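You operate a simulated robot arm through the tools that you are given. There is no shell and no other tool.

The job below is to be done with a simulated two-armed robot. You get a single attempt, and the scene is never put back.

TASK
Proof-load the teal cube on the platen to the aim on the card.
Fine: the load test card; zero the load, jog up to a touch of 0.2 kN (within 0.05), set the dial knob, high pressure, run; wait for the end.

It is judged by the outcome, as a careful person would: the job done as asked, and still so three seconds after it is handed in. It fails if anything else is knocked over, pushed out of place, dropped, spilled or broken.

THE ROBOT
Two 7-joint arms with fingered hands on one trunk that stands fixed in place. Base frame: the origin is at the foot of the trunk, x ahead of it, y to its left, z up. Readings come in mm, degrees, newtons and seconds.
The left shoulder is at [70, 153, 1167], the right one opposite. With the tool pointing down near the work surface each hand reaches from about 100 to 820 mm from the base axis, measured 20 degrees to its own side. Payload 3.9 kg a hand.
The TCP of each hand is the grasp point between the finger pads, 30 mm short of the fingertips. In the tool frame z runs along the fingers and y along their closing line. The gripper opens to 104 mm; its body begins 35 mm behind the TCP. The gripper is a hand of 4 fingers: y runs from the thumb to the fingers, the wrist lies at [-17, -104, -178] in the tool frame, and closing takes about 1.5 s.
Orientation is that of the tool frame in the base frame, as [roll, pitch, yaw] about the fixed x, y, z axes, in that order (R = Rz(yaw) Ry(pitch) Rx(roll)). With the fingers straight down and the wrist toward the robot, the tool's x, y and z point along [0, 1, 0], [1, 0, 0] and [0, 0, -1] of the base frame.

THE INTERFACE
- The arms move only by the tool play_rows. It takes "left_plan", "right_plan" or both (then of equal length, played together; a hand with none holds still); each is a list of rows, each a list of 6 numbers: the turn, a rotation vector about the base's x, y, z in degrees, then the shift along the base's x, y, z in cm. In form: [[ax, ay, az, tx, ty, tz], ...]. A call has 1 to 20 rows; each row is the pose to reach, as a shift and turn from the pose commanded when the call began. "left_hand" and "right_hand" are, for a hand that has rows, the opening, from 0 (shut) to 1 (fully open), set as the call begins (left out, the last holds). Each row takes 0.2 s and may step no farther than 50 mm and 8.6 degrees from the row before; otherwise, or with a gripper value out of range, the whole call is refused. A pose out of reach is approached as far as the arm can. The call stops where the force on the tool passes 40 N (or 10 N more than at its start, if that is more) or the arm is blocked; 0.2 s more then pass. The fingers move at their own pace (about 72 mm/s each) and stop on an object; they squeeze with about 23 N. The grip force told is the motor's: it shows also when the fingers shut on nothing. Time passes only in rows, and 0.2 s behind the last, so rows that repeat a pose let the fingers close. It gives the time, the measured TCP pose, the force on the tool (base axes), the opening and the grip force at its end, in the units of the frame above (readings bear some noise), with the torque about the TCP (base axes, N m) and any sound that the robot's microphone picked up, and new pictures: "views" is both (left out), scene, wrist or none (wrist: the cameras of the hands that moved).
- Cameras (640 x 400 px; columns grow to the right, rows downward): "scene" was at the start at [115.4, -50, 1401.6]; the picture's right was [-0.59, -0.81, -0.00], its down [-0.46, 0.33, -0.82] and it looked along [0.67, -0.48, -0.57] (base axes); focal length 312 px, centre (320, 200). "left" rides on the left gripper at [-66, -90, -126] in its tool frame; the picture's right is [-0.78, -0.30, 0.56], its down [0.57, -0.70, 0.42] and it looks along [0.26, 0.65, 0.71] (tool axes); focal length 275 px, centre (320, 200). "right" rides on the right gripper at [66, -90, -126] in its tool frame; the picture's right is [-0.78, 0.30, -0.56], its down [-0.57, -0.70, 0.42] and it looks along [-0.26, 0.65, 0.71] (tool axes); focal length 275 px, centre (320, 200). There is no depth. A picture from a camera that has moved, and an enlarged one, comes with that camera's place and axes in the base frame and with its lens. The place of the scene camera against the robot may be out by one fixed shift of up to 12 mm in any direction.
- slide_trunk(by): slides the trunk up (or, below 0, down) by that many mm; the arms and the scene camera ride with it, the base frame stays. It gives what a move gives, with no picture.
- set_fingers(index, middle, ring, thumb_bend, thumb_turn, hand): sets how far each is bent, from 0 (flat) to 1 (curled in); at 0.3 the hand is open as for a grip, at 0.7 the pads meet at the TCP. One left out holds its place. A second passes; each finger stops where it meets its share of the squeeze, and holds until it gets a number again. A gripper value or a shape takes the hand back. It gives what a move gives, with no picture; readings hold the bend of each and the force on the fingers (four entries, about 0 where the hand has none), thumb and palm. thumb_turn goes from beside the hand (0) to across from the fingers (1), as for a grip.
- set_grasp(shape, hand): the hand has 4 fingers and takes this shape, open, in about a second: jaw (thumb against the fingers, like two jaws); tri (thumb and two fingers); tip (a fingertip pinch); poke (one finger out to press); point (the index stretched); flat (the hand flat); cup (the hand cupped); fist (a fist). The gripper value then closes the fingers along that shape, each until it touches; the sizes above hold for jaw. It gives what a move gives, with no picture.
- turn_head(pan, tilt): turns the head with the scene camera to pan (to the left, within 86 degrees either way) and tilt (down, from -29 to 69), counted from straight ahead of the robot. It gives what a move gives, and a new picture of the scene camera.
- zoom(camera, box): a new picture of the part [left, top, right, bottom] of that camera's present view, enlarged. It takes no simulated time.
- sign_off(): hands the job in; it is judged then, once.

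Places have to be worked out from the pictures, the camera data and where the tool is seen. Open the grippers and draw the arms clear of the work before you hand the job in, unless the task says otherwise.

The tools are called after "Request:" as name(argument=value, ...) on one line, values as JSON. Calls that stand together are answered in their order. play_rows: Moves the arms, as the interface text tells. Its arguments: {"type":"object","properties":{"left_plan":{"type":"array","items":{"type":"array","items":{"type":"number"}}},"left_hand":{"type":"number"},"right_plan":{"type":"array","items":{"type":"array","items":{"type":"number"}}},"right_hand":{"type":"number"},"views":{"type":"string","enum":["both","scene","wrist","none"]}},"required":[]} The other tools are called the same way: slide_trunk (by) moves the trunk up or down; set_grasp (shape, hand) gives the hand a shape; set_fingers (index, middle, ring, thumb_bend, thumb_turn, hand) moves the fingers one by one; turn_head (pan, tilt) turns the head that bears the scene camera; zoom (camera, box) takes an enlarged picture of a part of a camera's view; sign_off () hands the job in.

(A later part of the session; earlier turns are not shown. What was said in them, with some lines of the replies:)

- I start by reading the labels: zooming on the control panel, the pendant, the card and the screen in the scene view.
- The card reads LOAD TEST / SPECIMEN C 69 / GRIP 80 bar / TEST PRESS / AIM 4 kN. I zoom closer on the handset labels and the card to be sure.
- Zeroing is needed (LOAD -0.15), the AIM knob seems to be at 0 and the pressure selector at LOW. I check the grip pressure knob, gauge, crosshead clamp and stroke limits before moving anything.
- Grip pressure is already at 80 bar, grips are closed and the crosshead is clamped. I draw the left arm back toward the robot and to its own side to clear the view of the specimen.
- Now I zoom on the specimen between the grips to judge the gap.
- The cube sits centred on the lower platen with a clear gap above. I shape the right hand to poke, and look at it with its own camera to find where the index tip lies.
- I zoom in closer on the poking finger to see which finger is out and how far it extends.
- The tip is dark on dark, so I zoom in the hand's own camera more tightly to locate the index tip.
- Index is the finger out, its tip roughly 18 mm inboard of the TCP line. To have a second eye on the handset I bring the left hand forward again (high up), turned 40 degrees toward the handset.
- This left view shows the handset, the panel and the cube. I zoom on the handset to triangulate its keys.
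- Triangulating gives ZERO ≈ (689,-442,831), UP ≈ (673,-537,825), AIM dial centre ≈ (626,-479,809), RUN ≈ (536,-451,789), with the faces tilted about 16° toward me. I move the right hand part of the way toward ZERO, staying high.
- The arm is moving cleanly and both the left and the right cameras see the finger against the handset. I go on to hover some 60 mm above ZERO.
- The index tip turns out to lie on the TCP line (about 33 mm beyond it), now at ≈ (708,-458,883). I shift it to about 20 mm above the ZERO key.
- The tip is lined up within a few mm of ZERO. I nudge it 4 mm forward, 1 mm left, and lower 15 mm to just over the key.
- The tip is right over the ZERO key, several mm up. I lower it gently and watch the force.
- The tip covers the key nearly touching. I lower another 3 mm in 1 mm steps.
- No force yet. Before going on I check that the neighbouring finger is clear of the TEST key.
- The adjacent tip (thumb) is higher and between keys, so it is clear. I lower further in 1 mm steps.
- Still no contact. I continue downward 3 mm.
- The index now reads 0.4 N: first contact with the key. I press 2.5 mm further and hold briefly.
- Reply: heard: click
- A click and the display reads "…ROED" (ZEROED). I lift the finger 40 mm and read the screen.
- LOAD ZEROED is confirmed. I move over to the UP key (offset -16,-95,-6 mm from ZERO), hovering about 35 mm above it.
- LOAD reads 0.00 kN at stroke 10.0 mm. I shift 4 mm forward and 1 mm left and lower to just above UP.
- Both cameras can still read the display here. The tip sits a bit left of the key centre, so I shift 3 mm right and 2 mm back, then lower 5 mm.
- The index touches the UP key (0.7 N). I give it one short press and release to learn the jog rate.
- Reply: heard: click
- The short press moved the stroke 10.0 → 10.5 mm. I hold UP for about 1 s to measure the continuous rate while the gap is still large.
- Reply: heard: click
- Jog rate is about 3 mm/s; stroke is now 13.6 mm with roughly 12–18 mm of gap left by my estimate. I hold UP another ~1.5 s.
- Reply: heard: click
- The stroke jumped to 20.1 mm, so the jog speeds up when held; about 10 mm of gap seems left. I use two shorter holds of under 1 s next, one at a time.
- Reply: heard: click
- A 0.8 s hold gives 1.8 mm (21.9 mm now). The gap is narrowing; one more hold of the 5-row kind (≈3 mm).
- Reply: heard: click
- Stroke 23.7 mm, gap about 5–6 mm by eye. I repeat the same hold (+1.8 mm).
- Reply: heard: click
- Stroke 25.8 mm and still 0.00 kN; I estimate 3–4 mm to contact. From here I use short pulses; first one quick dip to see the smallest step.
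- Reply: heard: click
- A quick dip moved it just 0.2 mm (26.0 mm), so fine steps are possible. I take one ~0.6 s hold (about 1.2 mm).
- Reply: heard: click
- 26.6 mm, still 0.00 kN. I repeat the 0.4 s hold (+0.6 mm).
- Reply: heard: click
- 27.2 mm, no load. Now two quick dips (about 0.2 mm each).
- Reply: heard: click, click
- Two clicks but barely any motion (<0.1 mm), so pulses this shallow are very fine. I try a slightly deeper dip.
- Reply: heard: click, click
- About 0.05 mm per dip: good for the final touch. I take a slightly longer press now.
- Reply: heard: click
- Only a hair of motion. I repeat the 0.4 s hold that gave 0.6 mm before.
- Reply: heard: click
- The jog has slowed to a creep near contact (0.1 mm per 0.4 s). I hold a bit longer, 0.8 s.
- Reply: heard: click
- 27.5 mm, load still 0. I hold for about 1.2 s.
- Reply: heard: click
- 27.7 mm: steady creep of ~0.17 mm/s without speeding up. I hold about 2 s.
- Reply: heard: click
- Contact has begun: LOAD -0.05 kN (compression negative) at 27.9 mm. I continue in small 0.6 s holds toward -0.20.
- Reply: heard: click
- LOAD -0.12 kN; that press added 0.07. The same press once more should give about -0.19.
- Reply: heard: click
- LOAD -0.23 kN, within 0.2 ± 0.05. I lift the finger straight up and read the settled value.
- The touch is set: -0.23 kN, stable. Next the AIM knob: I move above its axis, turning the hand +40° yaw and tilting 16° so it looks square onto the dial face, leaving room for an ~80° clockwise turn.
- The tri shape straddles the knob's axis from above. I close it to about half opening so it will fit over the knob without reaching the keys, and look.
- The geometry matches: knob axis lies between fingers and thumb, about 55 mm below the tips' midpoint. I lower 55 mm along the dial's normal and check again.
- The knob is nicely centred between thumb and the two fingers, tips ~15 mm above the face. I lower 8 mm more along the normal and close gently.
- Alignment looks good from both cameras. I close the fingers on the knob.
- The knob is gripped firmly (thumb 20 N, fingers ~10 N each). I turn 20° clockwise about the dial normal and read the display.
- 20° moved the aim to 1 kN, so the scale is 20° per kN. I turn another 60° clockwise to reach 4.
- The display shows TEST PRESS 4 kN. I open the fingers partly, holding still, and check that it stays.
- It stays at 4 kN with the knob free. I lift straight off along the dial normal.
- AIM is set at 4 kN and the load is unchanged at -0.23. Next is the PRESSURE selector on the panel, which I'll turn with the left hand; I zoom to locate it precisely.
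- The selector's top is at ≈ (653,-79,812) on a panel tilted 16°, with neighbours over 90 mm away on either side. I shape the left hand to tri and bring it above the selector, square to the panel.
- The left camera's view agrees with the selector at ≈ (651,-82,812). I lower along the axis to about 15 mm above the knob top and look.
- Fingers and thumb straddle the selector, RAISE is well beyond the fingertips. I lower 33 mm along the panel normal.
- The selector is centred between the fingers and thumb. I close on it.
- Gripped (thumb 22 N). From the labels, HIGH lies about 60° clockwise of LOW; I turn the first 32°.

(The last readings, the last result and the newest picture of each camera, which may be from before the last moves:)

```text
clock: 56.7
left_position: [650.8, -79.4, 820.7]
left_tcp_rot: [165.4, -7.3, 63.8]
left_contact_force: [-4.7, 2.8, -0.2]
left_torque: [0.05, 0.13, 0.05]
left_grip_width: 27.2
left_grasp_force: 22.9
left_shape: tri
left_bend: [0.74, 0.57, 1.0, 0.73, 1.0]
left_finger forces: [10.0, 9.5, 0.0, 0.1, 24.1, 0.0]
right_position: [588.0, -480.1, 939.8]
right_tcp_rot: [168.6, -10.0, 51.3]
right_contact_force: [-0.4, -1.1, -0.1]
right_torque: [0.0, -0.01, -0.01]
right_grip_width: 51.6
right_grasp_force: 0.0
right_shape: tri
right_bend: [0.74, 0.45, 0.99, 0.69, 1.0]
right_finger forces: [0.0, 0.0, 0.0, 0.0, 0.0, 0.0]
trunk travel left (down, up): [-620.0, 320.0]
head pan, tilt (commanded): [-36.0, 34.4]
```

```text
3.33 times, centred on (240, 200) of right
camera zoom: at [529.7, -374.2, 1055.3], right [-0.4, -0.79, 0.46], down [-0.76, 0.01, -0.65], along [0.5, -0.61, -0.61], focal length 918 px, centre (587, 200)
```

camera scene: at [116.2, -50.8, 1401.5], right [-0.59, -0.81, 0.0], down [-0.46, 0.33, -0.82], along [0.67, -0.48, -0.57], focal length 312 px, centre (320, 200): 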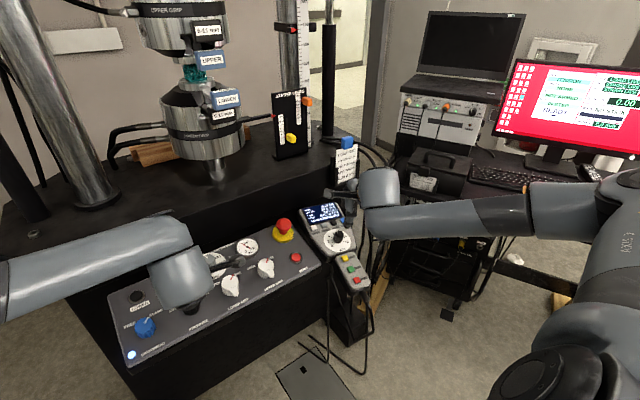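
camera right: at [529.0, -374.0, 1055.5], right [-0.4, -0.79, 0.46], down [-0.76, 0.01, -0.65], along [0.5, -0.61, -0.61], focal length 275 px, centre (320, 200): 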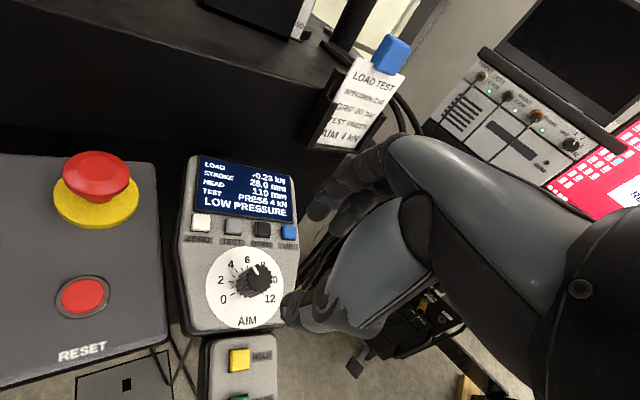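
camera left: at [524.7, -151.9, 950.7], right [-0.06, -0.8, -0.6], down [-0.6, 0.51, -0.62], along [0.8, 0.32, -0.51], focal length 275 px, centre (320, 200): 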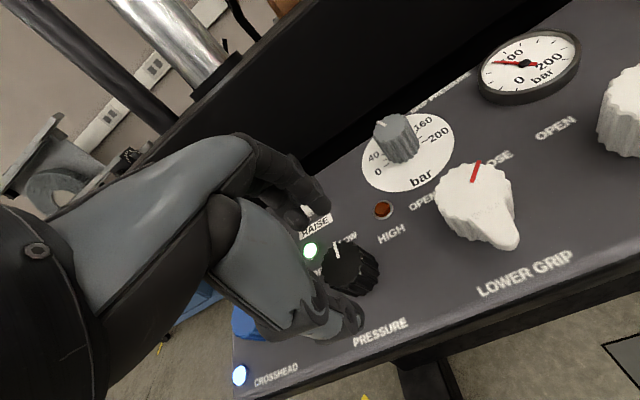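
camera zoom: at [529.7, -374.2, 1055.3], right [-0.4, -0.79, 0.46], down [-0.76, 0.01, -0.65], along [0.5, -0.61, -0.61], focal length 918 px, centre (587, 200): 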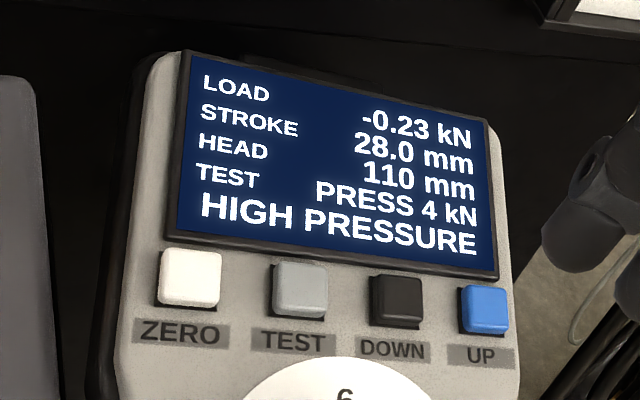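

The display shows HIGH PRESSURE and the amber lamp is lit. I turn on a bit so the pointer sits properly at HIGH, watching for a stop.

Request:
play_rows(left_plan=[[1.67, 0, -5.76, 0, 0, 0], [3.35, 0, -11.52, 0, 0, 0]], views="none")

Request:
zoom(camera="left", box=[220, 160, 420, 340])

Request:
zoom(camera="right", box=[160, 140, 320, 260])

```text
clock: 57.3
left_position: [649.5, -78.8, 821.6]
left_tcp_rot: [167.3, -10.3, 52.0]
left_contact_force: [-5.2, 1.8, 0.2]
left_torque: [0.03, 0.14, 0.02]
left_grip_width: 27.2
left_grasp_force: 22.5
left_shape: tri
left_bend: [0.74, 0.57, 1.0, 0.73, 1.0]
left_finger forces: [10.5, 9.4, 0.1, 0.0, 23.9, 0.0]
right_position: [587.9, -481.8, 939.6]
right_tcp_rot: [168.6, -10.1, 51.2]
right_contact_force: [-0.7, 0.3, -0.9]
right_torque: [-0.02, -0.04, 0.01]
right_grip_width: 51.8
right_grasp_force: 0.0
right_shape: tri
right_bend: [0.74, 0.45, 0.99, 0.69, 1.0]
right_finger forces: [0.0, 0.0, 0.0, 0.1, 0.0, 0.1]
trunk travel left (down, up): [-620.0, 320.0]
head pan, tilt (commanded): [-36.0, 34.4]
```

```text
2.22 times, centred on (320, 250) of left
camera zoom: at [508.0, -73.4, 910.0], right [-0.53, -0.42, -0.74], down [-0.06, 0.89, -0.46], along [0.84, -0.2, -0.5], focal length 612 px, centre (320, 89)
```

zoom: 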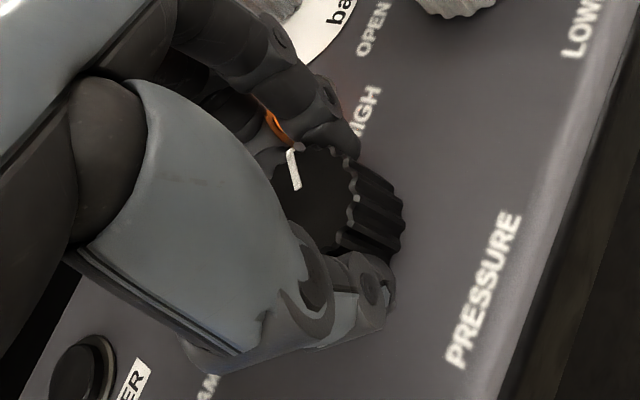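

```text
3.33 times, centred on (240, 200) of right
camera zoom: at [529.4, -374.8, 1055.3], right [-0.4, -0.79, 0.46], down [-0.76, 0.01, -0.65], along [0.5, -0.61, -0.61], focal length 918 px, centre (587, 200)
```

zoom: 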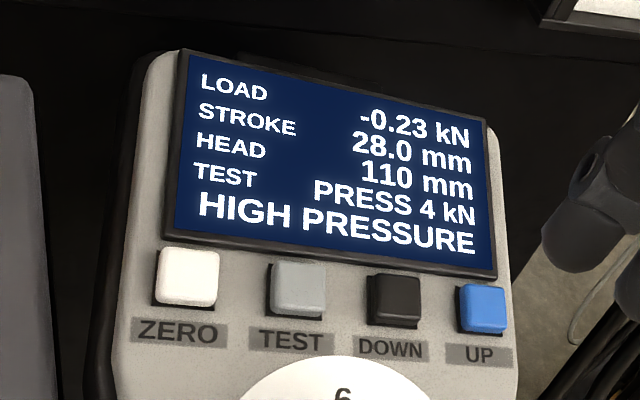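

Load still -0.23, HIGH shown. I add 12° more toward the HIGH label, in small steps.

Request:
play_rows(left_plan=[[1.12, 0, -3.84, 0, 0, 0], [2.23, 0, -7.68, 0, 0, 0], [3.35, 0, -11.52, 0, 0, 0]], views="none")

Request:
zoom(camera="left", box=[220, 160, 420, 340])

Request:
zoom(camera="right", box=[160, 140, 320, 260])

```text
clock: 58.1
left_position: [650.8, -78.2, 821.9]
left_tcp_rot: [169.6, -12.6, 40.2]
left_contact_force: [-2.9, 3.3, 1.9]
left_torque: [0.04, 0.01, 0.16]
left_grip_width: 27.6
left_grasp_force: 22.9
left_shape: tri
left_bend: [0.74, 0.57, 1.0, 0.74, 0.99]
left_finger forces: [11.2, 10.4, 0.0, 0.0, 23.7, 0.1]
right_position: [587.7, -481.1, 938.9]
right_tcp_rot: [168.8, -10.0, 51.1]
right_contact_force: [0.4, -0.3, -0.3]
right_torque: [0.0, 0.0, -0.02]
right_grip_width: 51.8
right_grasp_force: 0.1
right_shape: tri
right_bend: [0.74, 0.45, 0.99, 0.69, 1.0]
right_finger forces: [0.0, 0.0, 0.0, 0.0, 0.0, 0.0]
trunk travel left (down, up): [-620.0, 320.0]
head pan, tilt (commanded): [-36.0, 34.4]
```

```text
2.22 times, centred on (320, 250) of left
camera zoom: at [511.7, -50.2, 911.1], right [-0.6, -0.26, -0.76], down [0.12, 0.91, -0.41], along [0.79, -0.34, -0.51], focal length 612 px, centre (320, 89)
```

zoom: 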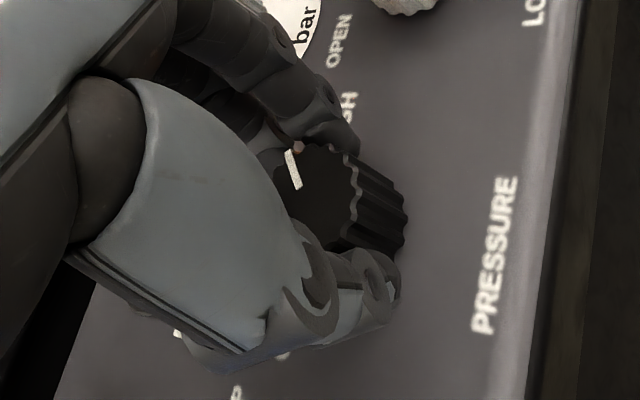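

```text
3.33 times, centred on (240, 200) of right
camera zoom: at [529.4, -375.1, 1055.1], right [-0.4, -0.79, 0.46], down [-0.76, 0.01, -0.65], along [0.5, -0.61, -0.61], focal length 918 px, centre (587, 200)
```

zoom: 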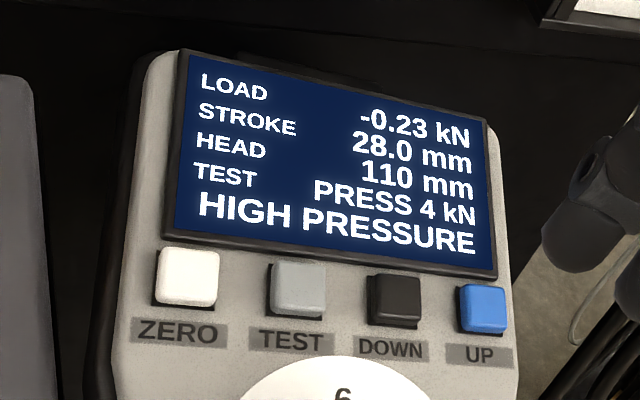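

Torque begins to rise, so the selector is at its end at HIGH. I release and check that it stays.

Request:
play_rows(left_plan=[[0, 0, 0, 0, 0, 0], [0, 0, 0, 0, 0, 0], [0, 0, 0, 0, 0, 0], [0, 0, 0, 0, 0, 0]], left_hand=0.6, views="none")

Request:
zoom(camera="left", box=[220, 160, 420, 340])

Request:
zoom(camera="right", box=[160, 140, 320, 260])

```text
clock: 59.1
left_position: [651.6, -78.7, 819.8]
left_tcp_rot: [169.5, -12.5, 40.2]
left_contact_force: [-0.8, 0.7, 0.7]
left_torque: [0.0, 0.01, 0.02]
left_grip_width: 62.1
left_grasp_force: 0.0
left_shape: tri
left_bend: [0.73, 0.41, 0.99, 0.64, 0.99]
left_finger forces: [0.0, 0.0, 0.0, 0.1, 0.0, 0.1]
right_position: [586.4, -481.6, 939.0]
right_tcp_rot: [168.8, -9.9, 51.2]
right_contact_force: [-0.5, -0.1, 0.1]
right_torque: [-0.03, -0.02, -0.01]
right_grip_width: 51.6
right_grasp_force: 0.1
right_shape: tri
right_bend: [0.74, 0.45, 0.99, 0.69, 1.0]
right_finger forces: [0.0, 0.1, 0.1, 0.0, 0.0, 0.0]
trunk travel left (down, up): [-620.0, 320.0]
head pan, tilt (commanded): [-36.0, 34.4]
```

```text
2.22 times, centred on (320, 250) of left
camera zoom: at [512.4, -50.6, 910.9], right [-0.6, -0.26, -0.76], down [0.12, 0.91, -0.41], along [0.79, -0.34, -0.51], focal length 612 px, centre (320, 89)
```

zoom: 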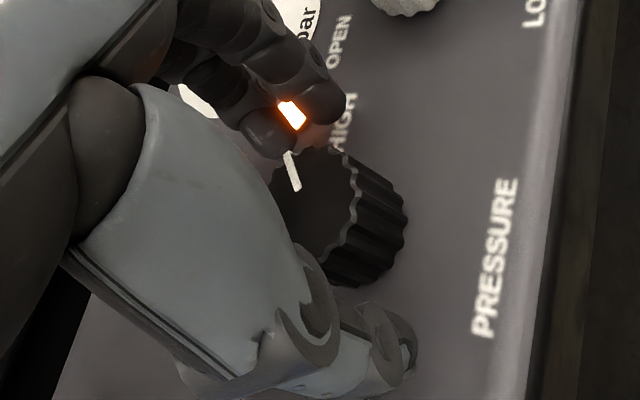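

```text
3.33 times, centred on (240, 200) of right
camera zoom: at [530.3, -375.0, 1054.7], right [-0.4, -0.79, 0.46], down [-0.76, 0.01, -0.65], along [0.5, -0.61, -0.61], focal length 918 px, centre (587, 200)
```

zoom: 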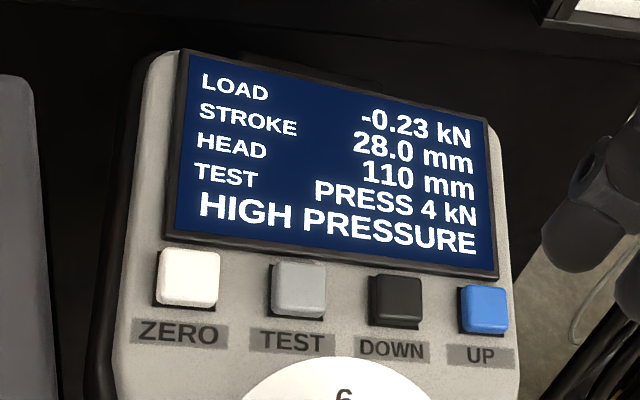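

HIGH PRESSURE holds with the hand off. I lift the left hand along the normal and take it back to its lookout pose.

Request:
play_rows(left_plan=[[0, 0, 0, -1.0, 0, 3.4], [0, 0, 0, -2.0, 0, 6.8], [0, 0, 0, -3.0, 0, 10.2], [-0.26, 2.69, 1.82, -4.1, -0.4, 14.5], [-0.52, 5.38, 3.63, -5.2, -0.8, 18.8], [-0.78, 8.08, 5.45, -6.2, -1.2, 23.1], [-1.03, 10.77, 7.27, -7.3, -1.7, 27.5], [-1.29, 13.46, 9.08, -8.3, -2.1, 31.8], [-1.55, 16.15, 10.9, -9.37, -2.5, 36.2]], left_hand=0.6, views="both")

Request:
zoom(camera="scene", box=[100, 230, 330, 370])

```text
clock: 61.1
left_position: [556.7, -104.6, 1183.2]
left_tcp_rot: [-179.8, 0.0, 50.0]
left_contact_force: [0.0, -0.4, 0.0]
left_torque: [0.06, -0.04, -0.01]
left_grip_width: 62.1
left_grasp_force: 0.1
left_shape: tri
left_bend: [0.73, 0.41, 0.99, 0.63, 0.99]
left_finger forces: [0.1, 0.0, 0.1, 0.1, 0.0, 0.1]
right_position: [588.1, -481.3, 939.1]
right_tcp_rot: [168.7, -10.1, 51.2]
right_contact_force: [0.1, 0.3, -0.3]
right_torque: [0.03, 0.0, 0.02]
right_grip_width: 51.5
right_grasp_force: 0.1
right_shape: tri
right_bend: [0.74, 0.45, 0.99, 0.69, 1.0]
right_finger forces: [0.0, 0.1, 0.0, 0.0, 0.1, 0.1]
trunk travel left (down, up): [-620.0, 320.0]
head pan, tilt (commanded): [-36.0, 34.4]
camera scene: at [114.6, -50.2, 1401.6], right [-0.59, -0.81, 0.0], down [-0.46, 0.33, -0.83], along [0.67, -0.48, -0.56], focal length 312 px, centre (320, 200)
camera left: at [445.3, -97.1, 1308.2], right [-0.73, -0.4, -0.56], down [-0.17, 0.89, -0.42], along [0.67, -0.21, -0.71], focal length 275 px, centre (320, 200)
```

scene: 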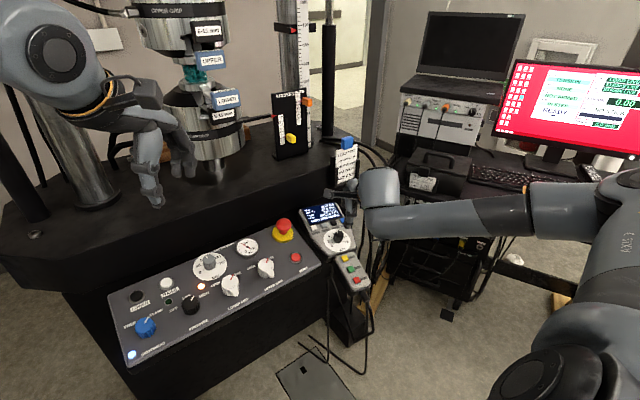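
left: 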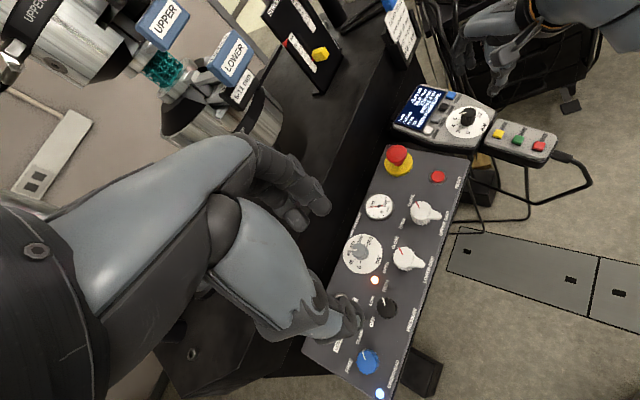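

```text
2.78 times, centred on (215, 300) of scene
camera zoom: at [114.6, -50.2, 1401.6], right [-0.59, -0.81, 0.0], down [-0.46, 0.33, -0.83], along [0.67, -0.48, -0.56], focal length 868 px, centre (612, -78)
```

zoom: 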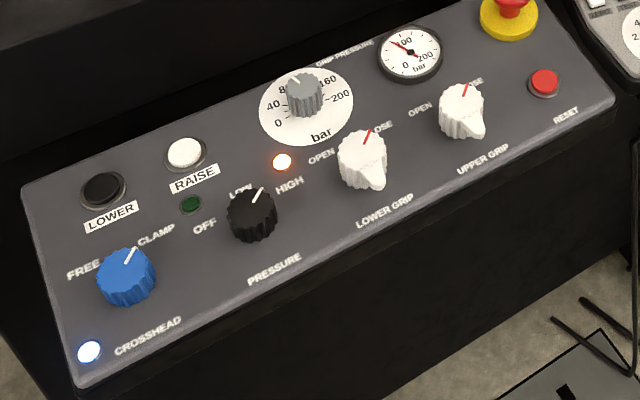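

The selector points at HIGH and the amber lamp is on. Now I shape the right hand to poke again and bring it back square, above the RUN key (≈ (536,-451,789)).

Request:
set_grasp(hand="right", shape="poke")

Request:
play_rows(right_plan=[[-0.92, 2.53, 6.63, -0.8, 0.5, 0], [-1.84, 5.05, 13.25, -1.6, 0.9, 0], [-2.76, 7.58, 19.88, -2.4, 1.4, -0.5], [-3.68, 10.1, 26.5, -3.4, 1.9, -1.5], [-4.6, 12.63, 33.13, -4.4, 2.4, -3], [-5.52, 15.15, 39.75, -5.5, 2.9, -5]], views="both")

Request:
zoom(camera="left", box=[400, 60, 580, 180])

```text
clock: 62.0
left_position: [557.0, -104.8, 1181.5]
left_tcp_rot: [180.0, 0.0, 50.1]
left_contact_force: [1.0, 1.0, -0.5]
left_torque: [0.01, -0.04, -0.04]
left_grip_width: 62.1
left_grasp_force: 0.1
left_shape: tri
left_bend: [0.73, 0.41, 0.99, 0.63, 0.99]
left_finger forces: [0.0, 0.0, 0.0, 0.0, 0.0, 0.1]
right_position: [587.7, -481.1, 939.4]
right_tcp_rot: [168.7, -10.0, 51.2]
right_contact_force: [-0.4, -1.0, -0.9]
right_torque: [-0.02, 0.0, -0.02]
right_grip_width: 0.0
right_grasp_force: 0.0
right_shape: poke
right_bend: [0.7, 0.7, 0.99, 1.0, 1.0]
right_finger forces: [0.1, 0.0, 0.0, 0.0, 0.1, 0.1]
trunk travel left (down, up): [-620.0, 320.0]
head pan, tilt (commanded): [-36.0, 34.4]
```

```text
clock: 63.4
left_position: [558.0, -103.5, 1181.3]
left_tcp_rot: [-180.0, 0.0, 49.9]
left_contact_force: [0.2, 0.8, -0.2]
left_torque: [0.03, -0.01, 0.02]
left_grip_width: 61.9
left_grasp_force: 0.1
left_shape: tri
left_bend: [0.73, 0.41, 0.99, 0.63, 0.99]
left_finger forces: [0.0, 0.1, 0.1, 0.0, 0.0, 0.0]
right_position: [535.8, -450.7, 891.4]
right_tcp_rot: [-178.9, 0.0, 90.4]
right_contact_force: [0.3, 0.0, 0.1]
right_torque: [0.02, 0.0, -0.01]
right_grip_width: 0.0
right_grasp_force: 0.0
right_shape: poke
right_bend: [0.7, 0.7, 0.99, 1.0, 1.0]
right_finger forces: [0.1, 0.0, 0.1, 0.0, 0.0, 0.0]
trunk travel left (down, up): [-620.0, 320.0]
head pan, tilt (commanded): [-36.0, 34.4]
camera scene: at [115.7, -50.2, 1401.5], right [-0.59, -0.81, 0.0], down [-0.46, 0.33, -0.82], along [0.67, -0.48, -0.57], focal length 312 px, centre (320, 200)
camera right: at [447.2, -385.9, 1017.8], right [0.31, -0.77, 0.55], down [-0.71, -0.58, -0.41], along [0.64, -0.26, -0.72], focal length 275 px, centre (320, 200)
```

scene: 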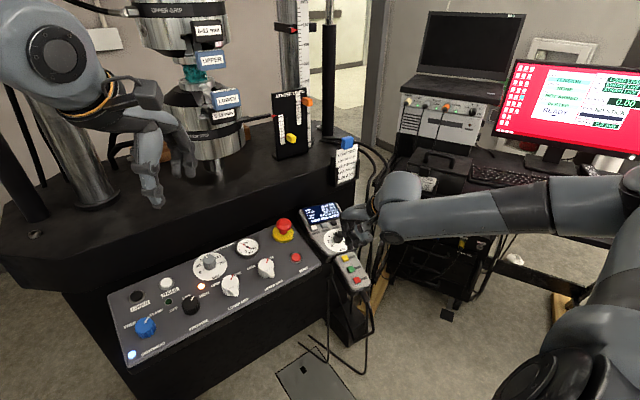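
right: 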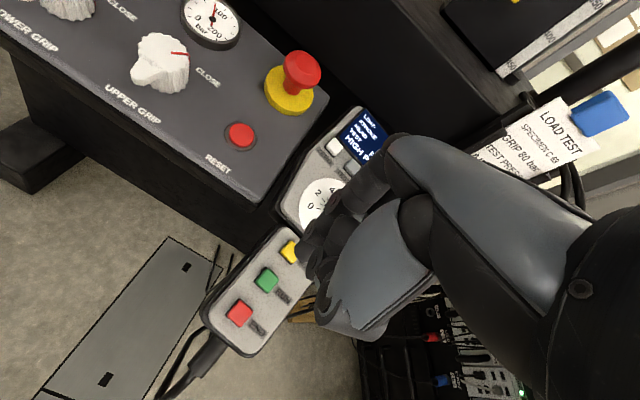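

```text
3.33 times, centred on (490, 120) of left
camera zoom: at [446.4, -97.2, 1307.2], right [-0.73, -0.4, -0.56], down [-0.17, 0.89, -0.42], along [0.67, -0.21, -0.71], focal length 918 px, centre (-247, 467)
```

zoom: 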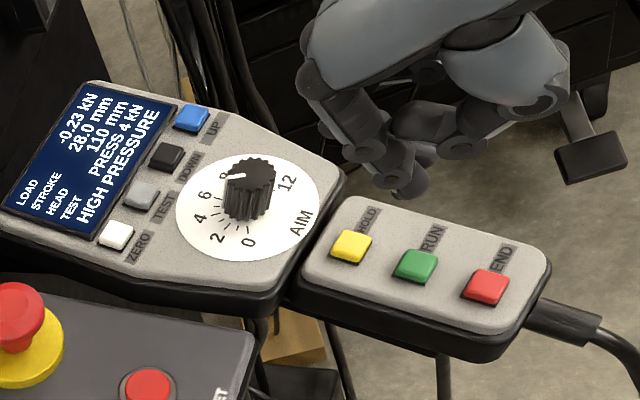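

Display: -0.23 kN, PRESS 4 kN, HIGH PRESSURE. I lower the finger toward RUN, stopping ~20 mm above to check alignment.

Request:
play_rows(right_plan=[[0, 0, 0, 0, 0, -1.8], [0, 0, 0, 0, 0, -3.6], [0, 0, 0, -0.1, 0, -5.4]], views="none")

Request:
zoom(camera="left", box=[480, 90, 560, 170])

Request:
zoom(camera="right", box=[200, 180, 360, 310])

Request:
zoom(camera="scene", box=[320, 220, 390, 290])

```text
clock: 64.2
left_position: [558.9, -105.0, 1180.8]
left_tcp_rot: [180.0, 0.0, 50.0]
left_contact_force: [-0.8, -0.5, 0.2]
left_torque: [-0.01, 0.01, 0.01]
left_grip_width: 62.1
left_grasp_force: 0.0
left_shape: tri
left_bend: [0.73, 0.41, 0.99, 0.63, 0.99]
left_finger forces: [0.0, 0.1, 0.1, 0.0, 0.1, 0.1]
right_position: [533.9, -451.2, 837.3]
right_tcp_rot: [-179.1, 0.2, 90.2]
right_contact_force: [-0.6, 0.9, -0.4]
right_torque: [-0.02, 0.0, 0.0]
right_grip_width: 0.3
right_grasp_force: 0.1
right_shape: poke
right_bend: [0.7, 0.7, 0.99, 1.0, 1.0]
right_finger forces: [0.0, 0.0, 0.1, 0.0, 0.0, 0.1]
trunk travel left (down, up): [-620.0, 320.0]
head pan, tilt (commanded): [-36.0, 34.4]
```

```text
5.00 times, centred on (520, 130) of left
camera zoom: at [446.2, -97.1, 1307.3], right [-0.73, -0.4, -0.56], down [-0.17, 0.89, -0.42], along [0.67, -0.21, -0.71], focal length 1376 px, centre (-680, 550)
```

zoom: 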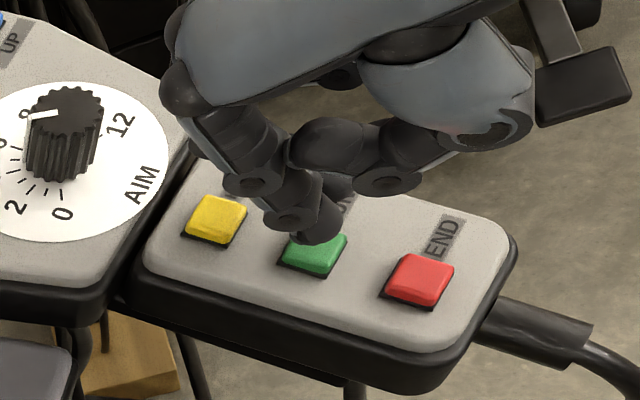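

```text
3.08 times, centred on (280, 245) of right
camera zoom: at [446.2, -385.6, 964.3], right [0.31, -0.77, 0.55], down [-0.71, -0.57, -0.41], along [0.64, -0.26, -0.72], focal length 847 px, centre (443, 62)
```

zoom: 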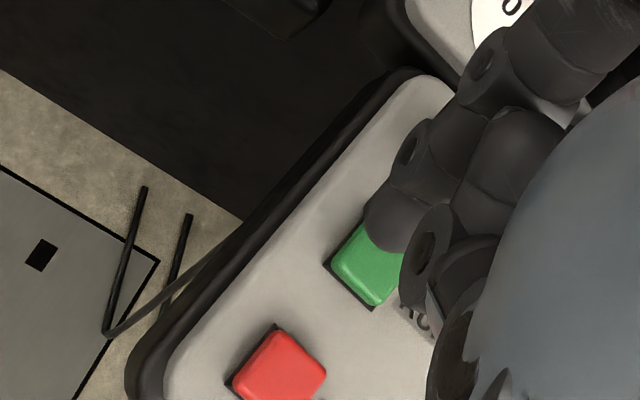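

```text
5.71 times, centred on (355, 255) of scene
camera zoom: at [115.5, -50.1, 1401.6], right [-0.59, -0.81, 0.0], down [-0.46, 0.33, -0.82], along [0.67, -0.48, -0.57], focal length 1782 px, centre (120, -114)
```

zoom: 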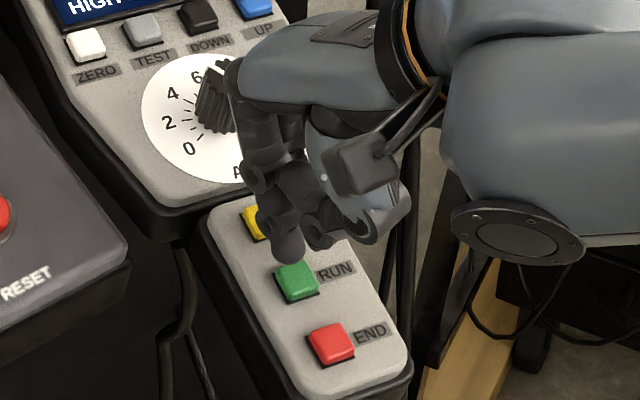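

The tip is above RUN, a few mm to the left of it. I shift 4 mm right, 1 mm forward and lower 13 mm.

Request:
play_rows(right_plan=[[0, 0, 0, 0.1, -0.4, 0], [0, 0, 0, 0.1, -0.4, -0.7], [0, 0, 0, 0.1, -0.4, -1.3]], views="none")

Request:
zoom(camera="left", box=[490, 100, 550, 160])

Request:
zoom(camera="right", box=[200, 180, 360, 310])

Request:
zoom(camera="scene", box=[320, 230, 390, 290])

```text
clock: 65.0
left_position: [558.5, -103.9, 1181.7]
left_tcp_rot: [180.0, 0.0, 50.0]
left_contact_force: [1.2, 0.8, -0.1]
left_torque: [-0.01, -0.03, 0.06]
left_grip_width: 62.3
left_grasp_force: 0.0
left_shape: tri
left_bend: [0.73, 0.41, 0.99, 0.63, 0.99]
left_finger forces: [0.1, 0.0, 0.0, 0.0, 0.1, 0.0]
right_position: [534.2, -454.6, 823.7]
right_tcp_rot: [-179.1, 0.0, 90.2]
right_contact_force: [0.5, -0.9, -0.4]
right_torque: [0.02, -0.01, -0.03]
right_grip_width: 0.0
right_grasp_force: 0.1
right_shape: poke
right_bend: [0.7, 0.7, 0.99, 1.0, 1.0]
right_finger forces: [0.0, 0.0, 0.1, 0.1, 0.0, 0.0]
trunk travel left (down, up): [-620.0, 320.0]
head pan, tilt (commanded): [-36.0, 34.4]
```

```text
6.67 times, centred on (520, 130) of left
camera zoom: at [446.2, -97.0, 1307.3], right [-0.73, -0.4, -0.56], down [-0.17, 0.89, -0.42], along [0.67, -0.21, -0.71], focal length 1835 px, centre (-1013, 667)
```

zoom: 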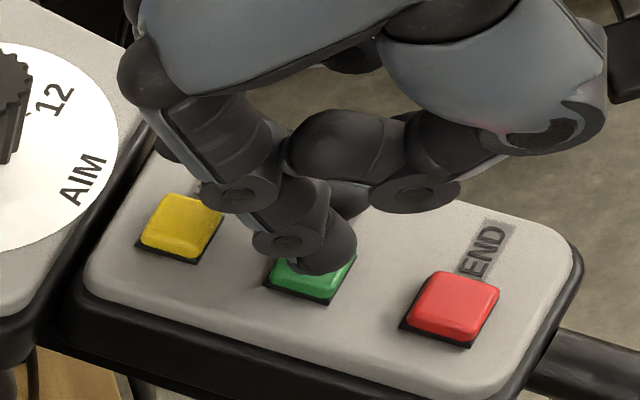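

```text
3.08 times, centred on (280, 245) of right
camera zoom: at [446.1, -390.0, 951.0], right [0.31, -0.77, 0.55], down [-0.71, -0.57, -0.41], along [0.64, -0.26, -0.72], focal length 847 px, centre (443, 62)
```

zoom: 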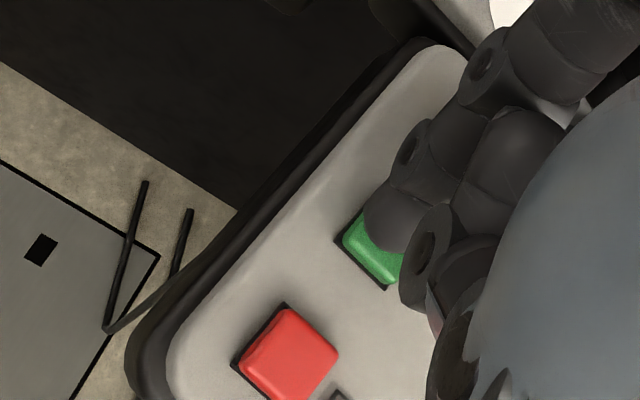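

```text
6.67 times, centred on (355, 260) of scene
camera zoom: at [115.5, -50.0, 1401.6], right [-0.59, -0.81, 0.0], down [-0.46, 0.33, -0.82], along [0.67, -0.48, -0.57], focal length 2078 px, centre (87, -200)
```

zoom: 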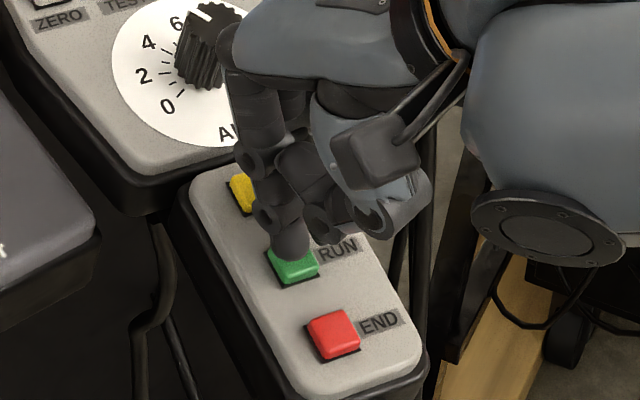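

The tip is on RUN. I press down ~10 mm total in small steps, then release and lift clear.

Request:
play_rows(right_plan=[[0, 0, 0, 0, 0, -0.3], [0, 0, 0, 0, 0, -0.55], [0, 0, 0, 0, 0, -0.75], [0, 0, 0, 0, 0, -0.9]], views="none")

Request:
zoom(camera="left", box=[390, 70, 560, 170])

```text
clock: 66.0
left_position: [557.7, -104.1, 1181.6]
left_tcp_rot: [-179.9, 0.0, 50.0]
left_contact_force: [0.4, 0.0, -0.1]
left_torque: [0.03, -0.02, 0.01]
left_grip_width: 62.3
left_grasp_force: 0.0
left_shape: tri
left_bend: [0.73, 0.41, 0.99, 0.63, 0.99]
left_finger forces: [0.1, 0.0, 0.0, 0.1, 0.0, 0.0]
right_position: [533.4, -455.6, 815.9]
right_tcp_rot: [-179.1, 0.2, 90.2]
right_contact_force: [0.7, 0.0, 2.3]
right_torque: [0.01, -0.02, 0.02]
right_grip_width: 0.0
right_grasp_force: 0.1
right_shape: poke
right_bend: [0.7, 0.7, 0.99, 1.0, 1.0]
right_finger forces: [2.7, 0.0, 0.1, 0.0, 0.0, 0.0]
trunk travel left (down, up): [-620.0, 320.0]
head pan, tilt (commanded): [-36.0, 34.4]
heard: click
```

```text
3.76 times, centred on (475, 120) of left
camera zoom: at [445.8, -96.5, 1307.5], right [-0.73, -0.4, -0.56], down [-0.17, 0.89, -0.42], along [0.67, -0.21, -0.71], focal length 1036 px, centre (-264, 501)
```

zoom: 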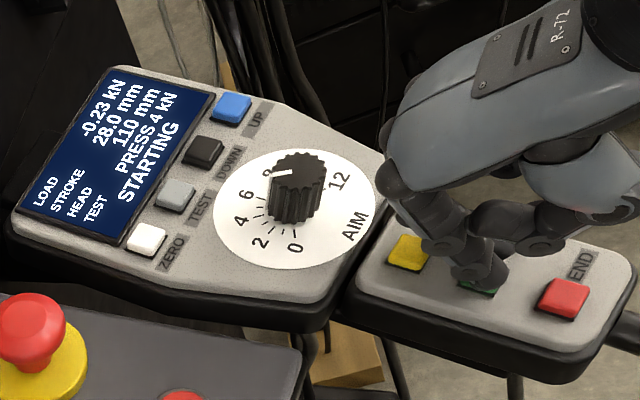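

RUN clicked and the display says STARTING. I lift the finger clear and watch the test.

Request:
play_rows(right_plan=[[0, 0, 0, 0, 0, 1], [0, 0, 0, 0, 0, 4], [0, 0, 0, 0, 0, 8], [0, 0, 0, 0, 0, 12], [0, 0, 0, -2, 0, 14], [0, 0, 0, -4, 0, 16]], views="none")

Request:
zoom(camera="left", box=[390, 70, 500, 150])

Request:
zoom(camera="left", box=[120, 20, 240, 110])

```text
clock: 67.4
left_position: [556.6, -103.5, 1180.9]
left_tcp_rot: [179.9, 0.0, 50.1]
left_contact_force: [0.2, -0.3, 0.6]
left_torque: [-0.01, 0.0, 0.02]
left_grip_width: 62.0
left_grasp_force: 0.0
left_shape: tri
left_bend: [0.73, 0.41, 0.99, 0.63, 0.99]
left_finger forces: [0.0, 0.1, 0.1, 0.0, 0.1, 0.1]
right_position: [494.4, -455.9, 974.6]
right_tcp_rot: [-179.1, 0.0, 90.2]
right_contact_force: [0.5, 0.8, 0.2]
right_torque: [-0.01, 0.0, -0.01]
right_grip_width: 0.0
right_grasp_force: 0.0
right_shape: poke
right_bend: [0.7, 0.7, 0.99, 1.0, 1.0]
right_finger forces: [0.1, 0.1, 0.1, 0.0, 0.1, 0.0]
trunk travel left (down, up): [-620.0, 320.0]
head pan, tilt (commanded): [-36.0, 34.4]
```

```text
5.00 times, centred on (445, 110) of left
camera zoom: at [445.3, -95.4, 1307.7], right [-0.73, -0.4, -0.56], down [-0.17, 0.89, -0.43], along [0.67, -0.21, -0.71], focal length 1376 px, centre (-305, 650)
```

zoom: 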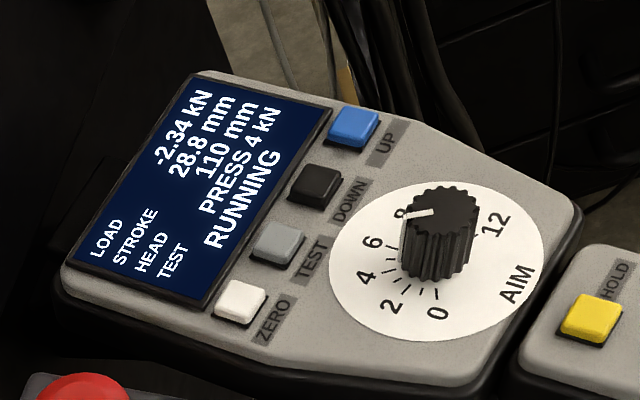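

```text
4.44 times, centred on (180, 65) of left
camera zoom: at [445.3, -95.4, 1307.7], right [-0.73, -0.4, -0.56], down [-0.17, 0.89, -0.43], along [0.67, -0.21, -0.71], focal length 1224 px, centre (942, 800)
```

zoom: 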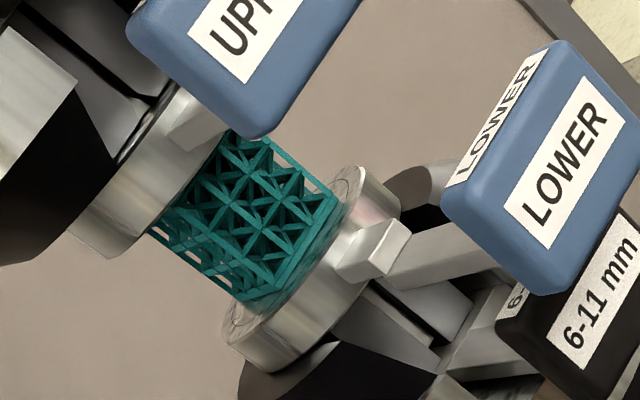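

The test is RUNNING, load -2.34 kN and rising. I wait, holding the right hand still.

Request:
play_rows(right_plan=[[0, 0, 0, 0, 0, 0], [0, 0, 0, 0, 0, 0], [0, 0, 0, 0, 0, 0], [0, 0, 0, 0, 0, 0], [0, 0, 0, 0, 0, 0]], views="none")

Request:
zoom(camera="left", box=[390, 70, 500, 150])

```text
clock: 68.6
left_position: [557.1, -104.3, 1182.4]
left_tcp_rot: [-179.9, 0.0, 50.0]
left_contact_force: [-0.2, -0.1, 0.1]
left_torque: [0.0, 0.0, -0.01]
left_grip_width: 62.0
left_grasp_force: 0.1
left_shape: tri
left_bend: [0.73, 0.41, 0.99, 0.63, 0.99]
left_finger forces: [0.0, 0.1, 0.1, 0.0, 0.0, 0.0]
right_position: [494.6, -455.4, 973.8]
right_tcp_rot: [-179.0, 0.0, 90.2]
right_contact_force: [0.3, 0.1, -0.1]
right_torque: [0.04, 0.0, 0.0]
right_grip_width: 0.0
right_grasp_force: 0.0
right_shape: poke
right_bend: [0.7, 0.7, 0.99, 1.0, 1.0]
right_finger forces: [0.1, 0.0, 0.1, 0.0, 0.0, 0.0]
trunk travel left (down, up): [-620.0, 320.0]
head pan, tilt (commanded): [-36.0, 34.4]
```

```text
5.00 times, centred on (445, 110) of left
camera zoom: at [446.1, -96.9, 1307.3], right [-0.73, -0.4, -0.56], down [-0.17, 0.89, -0.42], along [0.67, -0.21, -0.71], focal length 1376 px, centre (-305, 650)
```

zoom: 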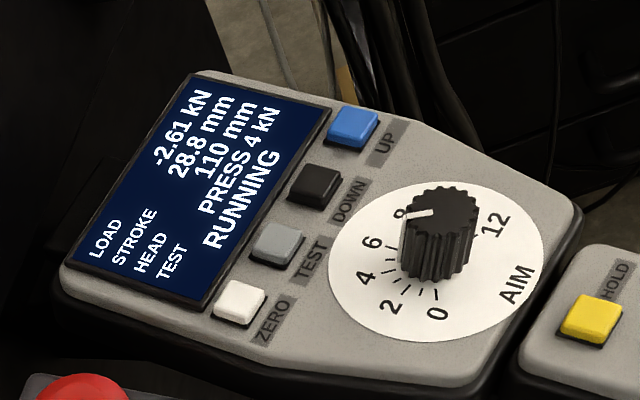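

-2.61 kN and climbing about 0.2 kN/s. I keep waiting.

Request:
play_rows(right_plan=[[0, 0, 0, 0, 0, 0], [0, 0, 0, 0, 0, 0], [0, 0, 0, 0, 0, 0], [0, 0, 0, 0, 0, 0], [0, 0, 0, 0, 0, 0], [0, 0, 0, 0, 0, 0], [0, 0, 0, 0, 0, 0], [0, 0, 0, 0, 0, 0], [0, 0, 0, 0, 0, 0], [0, 0, 0, 0, 0, 0], [0, 0, 0, 0, 0, 0], [0, 0, 0, 0, 0, 0], [0, 0, 0, 0, 0, 0], [0, 0, 0, 0, 0, 0], [0, 0, 0, 0, 0, 0]], views="none")

Request:
zoom(camera="left", box=[390, 70, 500, 150])

```text
clock: 71.8
left_position: [557.4, -105.3, 1181.0]
left_tcp_rot: [180.0, 0.1, 50.0]
left_contact_force: [0.5, 0.3, 0.3]
left_torque: [-0.04, -0.02, -0.01]
left_grip_width: 62.1
left_grasp_force: 0.0
left_shape: tri
left_bend: [0.73, 0.41, 0.99, 0.63, 0.99]
left_finger forces: [0.0, 0.1, 0.0, 0.0, 0.0, 0.1]
right_position: [494.7, -456.1, 973.8]
right_tcp_rot: [-179.0, -0.1, 90.2]
right_contact_force: [0.8, -1.2, 1.1]
right_torque: [-0.02, 0.01, 0.0]
right_grip_width: 0.2
right_grasp_force: 0.0
right_shape: poke
right_bend: [0.7, 0.7, 0.99, 1.0, 1.0]
right_finger forces: [0.1, 0.0, 0.0, 0.0, 0.0, 0.1]
trunk travel left (down, up): [-620.0, 320.0]
head pan, tilt (commanded): [-36.0, 34.4]
```

```text
5.00 times, centred on (445, 110) of left
camera zoom: at [446.2, -96.9, 1307.3], right [-0.73, -0.4, -0.56], down [-0.17, 0.89, -0.42], along [0.67, -0.21, -0.71], focal length 1376 px, centre (-305, 650)
```

zoom: 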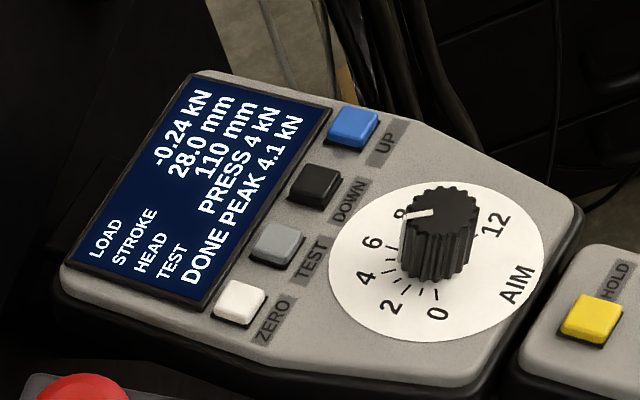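

The display reads DONE PEAK 4.1 kN, back to -0.24 kN at 28.0 mm: the test ended by itself. I draw both arms back from the work.

Request:
play_rows(right_plan=[[0, 0, 0, -2.7, 0.4, 1.5], [0, 0, 0, -5.4, 0.9, 3], [0, 0, 0, -8.1, 1.3, 4.5], [0, 0, 0, -10.7, 1.8, 5.9], [0, 0, 0, -13.3, 2.2, 7.3], [0, 0, 0, -16, 2.6, 8.8], [0, 0, 0, -18.6, 3.1, 10.2], [0, 0, 0, -21.3, 3.5, 11.7]], left_plan=[[0, 0, 5, -2.5, 2.9, 0], [0, 0, 10, -5, 5.8, 0], [0, 0, 15, -7.5, 8.7, 0], [0, 0, 20, -10, 11.6, 0], [0, 0, 25, -12.5, 14.5, 0], [0, 0, 30, -15, 17.4, 0], [0, 0, 35, -17.5, 20.3, 0], [0, 0, 40, -20, 23, 0]], left_hand=1.0, views="scene")

Request:
set_grasp(hand="right", shape="jaw")

Request:
set_grasp(hand="left", shape="jaw")

Request:
zoom(camera="scene", box=[290, 195, 380, 295])

Request:
zoom(camera="scene", box=[150, 30, 250, 130])

Request:
zoom(camera="scene", box=[100, 210, 330, 370])

```text
clock: 73.6
left_position: [354.0, 126.8, 1182.1]
left_tcp_rot: [179.9, 0.0, 90.0]
left_contact_force: [-0.1, 0.1, 0.2]
left_torque: [0.02, -0.01, 0.03]
left_grip_width: 103.7
left_grasp_force: 0.0
left_shape: tri
left_bend: [0.3, 0.3, 0.99, 0.3, 0.97]
left_finger forces: [0.0, 0.0, 0.0, 0.0, 0.1, 0.0]
right_position: [382.1, -435.1, 1075.1]
right_tcp_rot: [-179.1, 0.0, 90.3]
right_contact_force: [0.5, 0.2, -0.2]
right_torque: [-0.01, -0.02, 0.01]
right_grip_width: 0.3
right_grasp_force: 0.0
right_shape: poke
right_bend: [0.7, 0.7, 0.99, 1.0, 1.0]
right_finger forces: [0.1, 0.0, 0.0, 0.1, 0.0, 0.0]
right hand out of reach, approached as far as the arm can: row 5, 6, 7, 8
trunk travel left (down, up): [-620.0, 320.0]
head pan, tilt (commanded): [-36.0, 34.4]
camera scene: at [113.6, -49.1, 1401.8], right [-0.59, -0.81, 0.0], down [-0.46, 0.33, -0.83], along [0.67, -0.48, -0.56], focal length 312 px, centre (320, 200)
```

scene: 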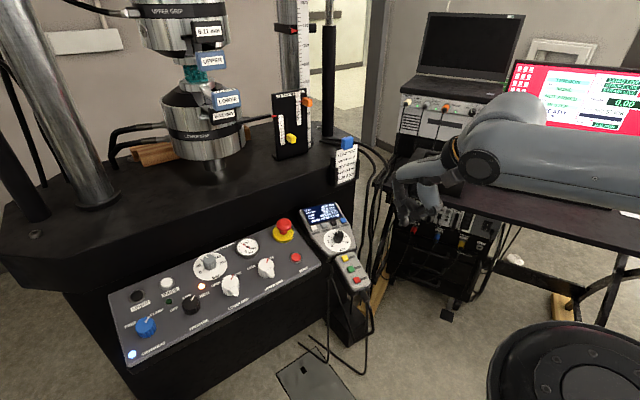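

```text
clock: 74.5
left_position: [358.3, 124.6, 1183.9]
left_tcp_rot: [-180.0, 0.0, 90.0]
left_contact_force: [0.9, -0.3, -0.3]
left_torque: [0.01, 0.02, -0.03]
left_grip_width: 103.5
left_grasp_force: 0.1
left_shape: tri
left_bend: [0.3, 0.3, 0.99, 0.3, 0.97]
left_finger forces: [0.0, 0.0, 0.0, 0.0, 0.1, 0.0]
right_position: [384.1, -434.6, 1074.9]
right_tcp_rot: [-179.1, 0.0, 90.3]
right_contact_force: [0.6, 0.1, -0.3]
right_torque: [-0.01, 0.0, -0.01]
right_grip_width: 103.8
right_grasp_force: 0.0
right_shape: jaw
right_bend: [0.3, 0.3, 0.3, 0.3, 0.97]
right_finger forces: [0.0, 0.0, 0.0, 0.1, 0.0, 0.0]
trunk travel left (down, up): [-620.0, 320.0]
head pan, tilt (commanded): [-36.0, 34.4]
```

```text
clock: 75.4
left_position: [357.7, 123.8, 1182.5]
left_tcp_rot: [-180.0, 0.0, 90.0]
left_contact_force: [0.4, 0.2, -0.7]
left_torque: [-0.02, -0.01, 0.01]
left_grip_width: 104.0
left_grasp_force: 0.0
left_shape: jaw
left_bend: [0.3, 0.3, 0.3, 0.3, 0.97]
left_finger forces: [0.0, 0.0, 0.0, 0.0, 0.0, 0.1]
right_position: [383.7, -434.7, 1074.5]
right_tcp_rot: [-179.0, 0.0, 90.2]
right_contact_force: [-0.8, -0.5, 0.7]
right_torque: [-0.01, 0.01, 0.0]
right_grip_width: 103.7
right_grasp_force: 0.1
right_shape: jaw
right_bend: [0.3, 0.3, 0.3, 0.3, 0.97]
right_finger forces: [0.0, 0.1, 0.0, 0.1, 0.0, 0.0]
trunk travel left (down, up): [-620.0, 320.0]
head pan, tilt (commanded): [-36.0, 34.4]
```

```text
4.00 times, centred on (335, 245) of scene
camera zoom: at [115.4, -49.7, 1401.6], right [-0.59, -0.81, 0.0], down [-0.46, 0.33, -0.82], along [0.67, -0.48, -0.57], focal length 1247 px, centre (260, 20)
```

zoom: 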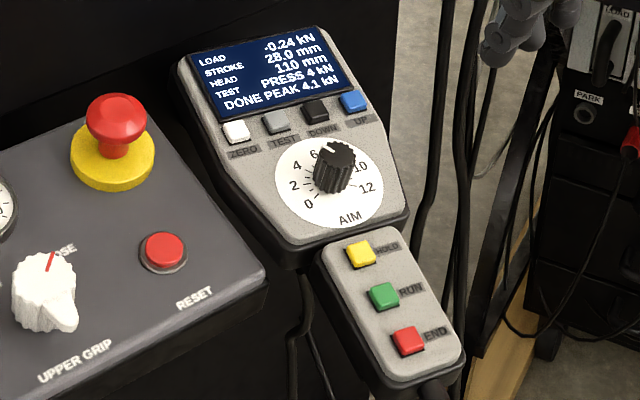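

```text
4.00 times, centred on (200, 80) of scene
camera zoom: at [115.4, -49.7, 1401.6], right [-0.59, -0.81, 0.0], down [-0.46, 0.33, -0.82], along [0.67, -0.48, -0.57], focal length 1247 px, centre (800, 680)
```

zoom: 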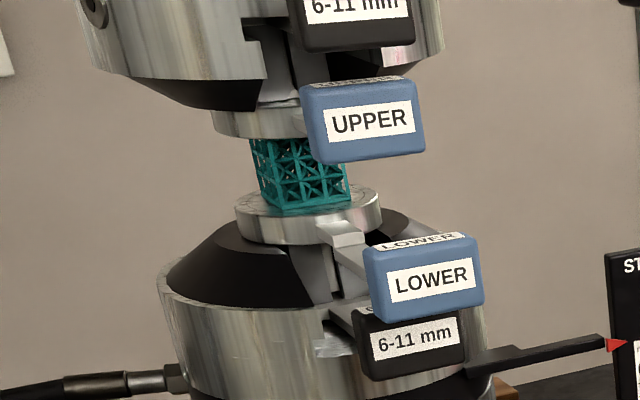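

```text
2.50 times, centred on (215, 290) of scene
camera zoom: at [115.4, -49.7, 1401.6], right [-0.59, -0.81, 0.0], down [-0.46, 0.33, -0.82], along [0.67, -0.48, -0.57], focal length 779 px, centre (582, -25)
```

zoom: 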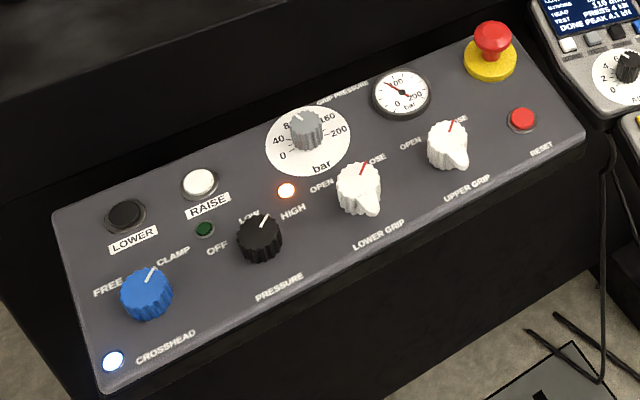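

The test is complete, cube seated, panel in order, both hands open. I turn the head right to check that the right arm has not disturbed the desk.

Request:
turn_head(pan=-60, tilt=34)

```text
clock: 76.3
left_position: [357.4, 124.7, 1182.6]
left_tcp_rot: [-180.0, 0.1, 90.0]
left_contact_force: [0.0, -0.1, 0.3]
left_torque: [0.04, 0.0, 0.03]
left_grip_width: 103.8
left_grasp_force: 0.0
left_shape: jaw
left_bend: [0.3, 0.3, 0.3, 0.3, 0.97]
left_finger forces: [0.0, 0.1, 0.0, 0.1, 0.1, 0.0]
right_position: [383.8, -434.5, 1074.7]
right_tcp_rot: [-179.0, 0.0, 90.2]
right_contact_force: [-0.3, 0.2, -0.5]
right_torque: [-0.04, 0.01, -0.01]
right_grip_width: 104.3
right_grasp_force: 0.0
right_shape: jaw
right_bend: [0.3, 0.3, 0.3, 0.3, 0.97]
right_finger forces: [0.1, 0.1, 0.0, 0.0, 0.0, 0.1]
trunk travel left (down, up): [-620.0, 320.0]
head pan, tilt (commanded): [-60.0, 34.0]
camera scene: at [88.2, -74.5, 1402.2], right [-0.87, -0.5, 0.0], down [-0.28, 0.48, -0.83], along [0.41, -0.72, -0.56], focal length 312 px, centre (320, 200)
```

scene: 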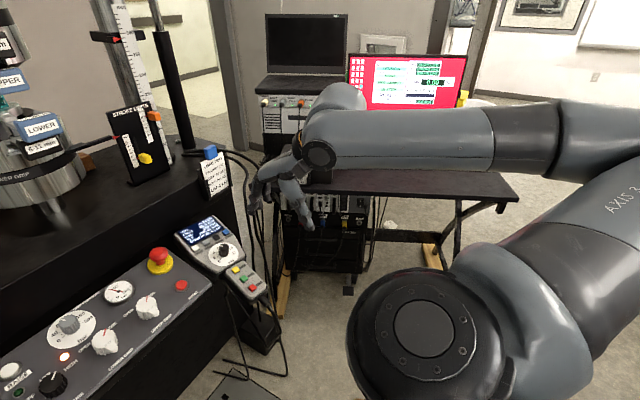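

Nothing on the desk looks disturbed, and the arm is well above it. The display shows DONE PEAK 4.1 kN, both hands are open and clear, so I hand the job in.

Request:
sign_off()

```text
The job is handed in.
```

The teal cube was proof-loaded to the card's 4 kN aim. The machine ended the run by itself, and the display reads DONE PEAK 4.1 kN. It gave no result on acceptance when I handed the job in.

- **Card:** it reads specimen C 69, grip 80 bar, press test, aim 4 kN. Grip pressure was already at 80 bar, the grips closed and the crosshead clamped, so I left those alone.
- **Touch:** I zeroed the load, which had read -0.15 kN. I then jogged up to -0.23 kN (compression shows as negative), inside the 0.2 ± 0.05 kN you asked for.
- **Run:** with the dial at 4 kN and the pressure selector on HIGH, I pressed RUN and waited for the end.

The load is now back to -0.24 kN at 28.0 mm stroke, so the cube is still held lightly between the platens. The selector is still on HIGH. Both hands are open and clear of the work, and I saw nothing disturbed. The right arm hid the keyboard in my last look at the desk.
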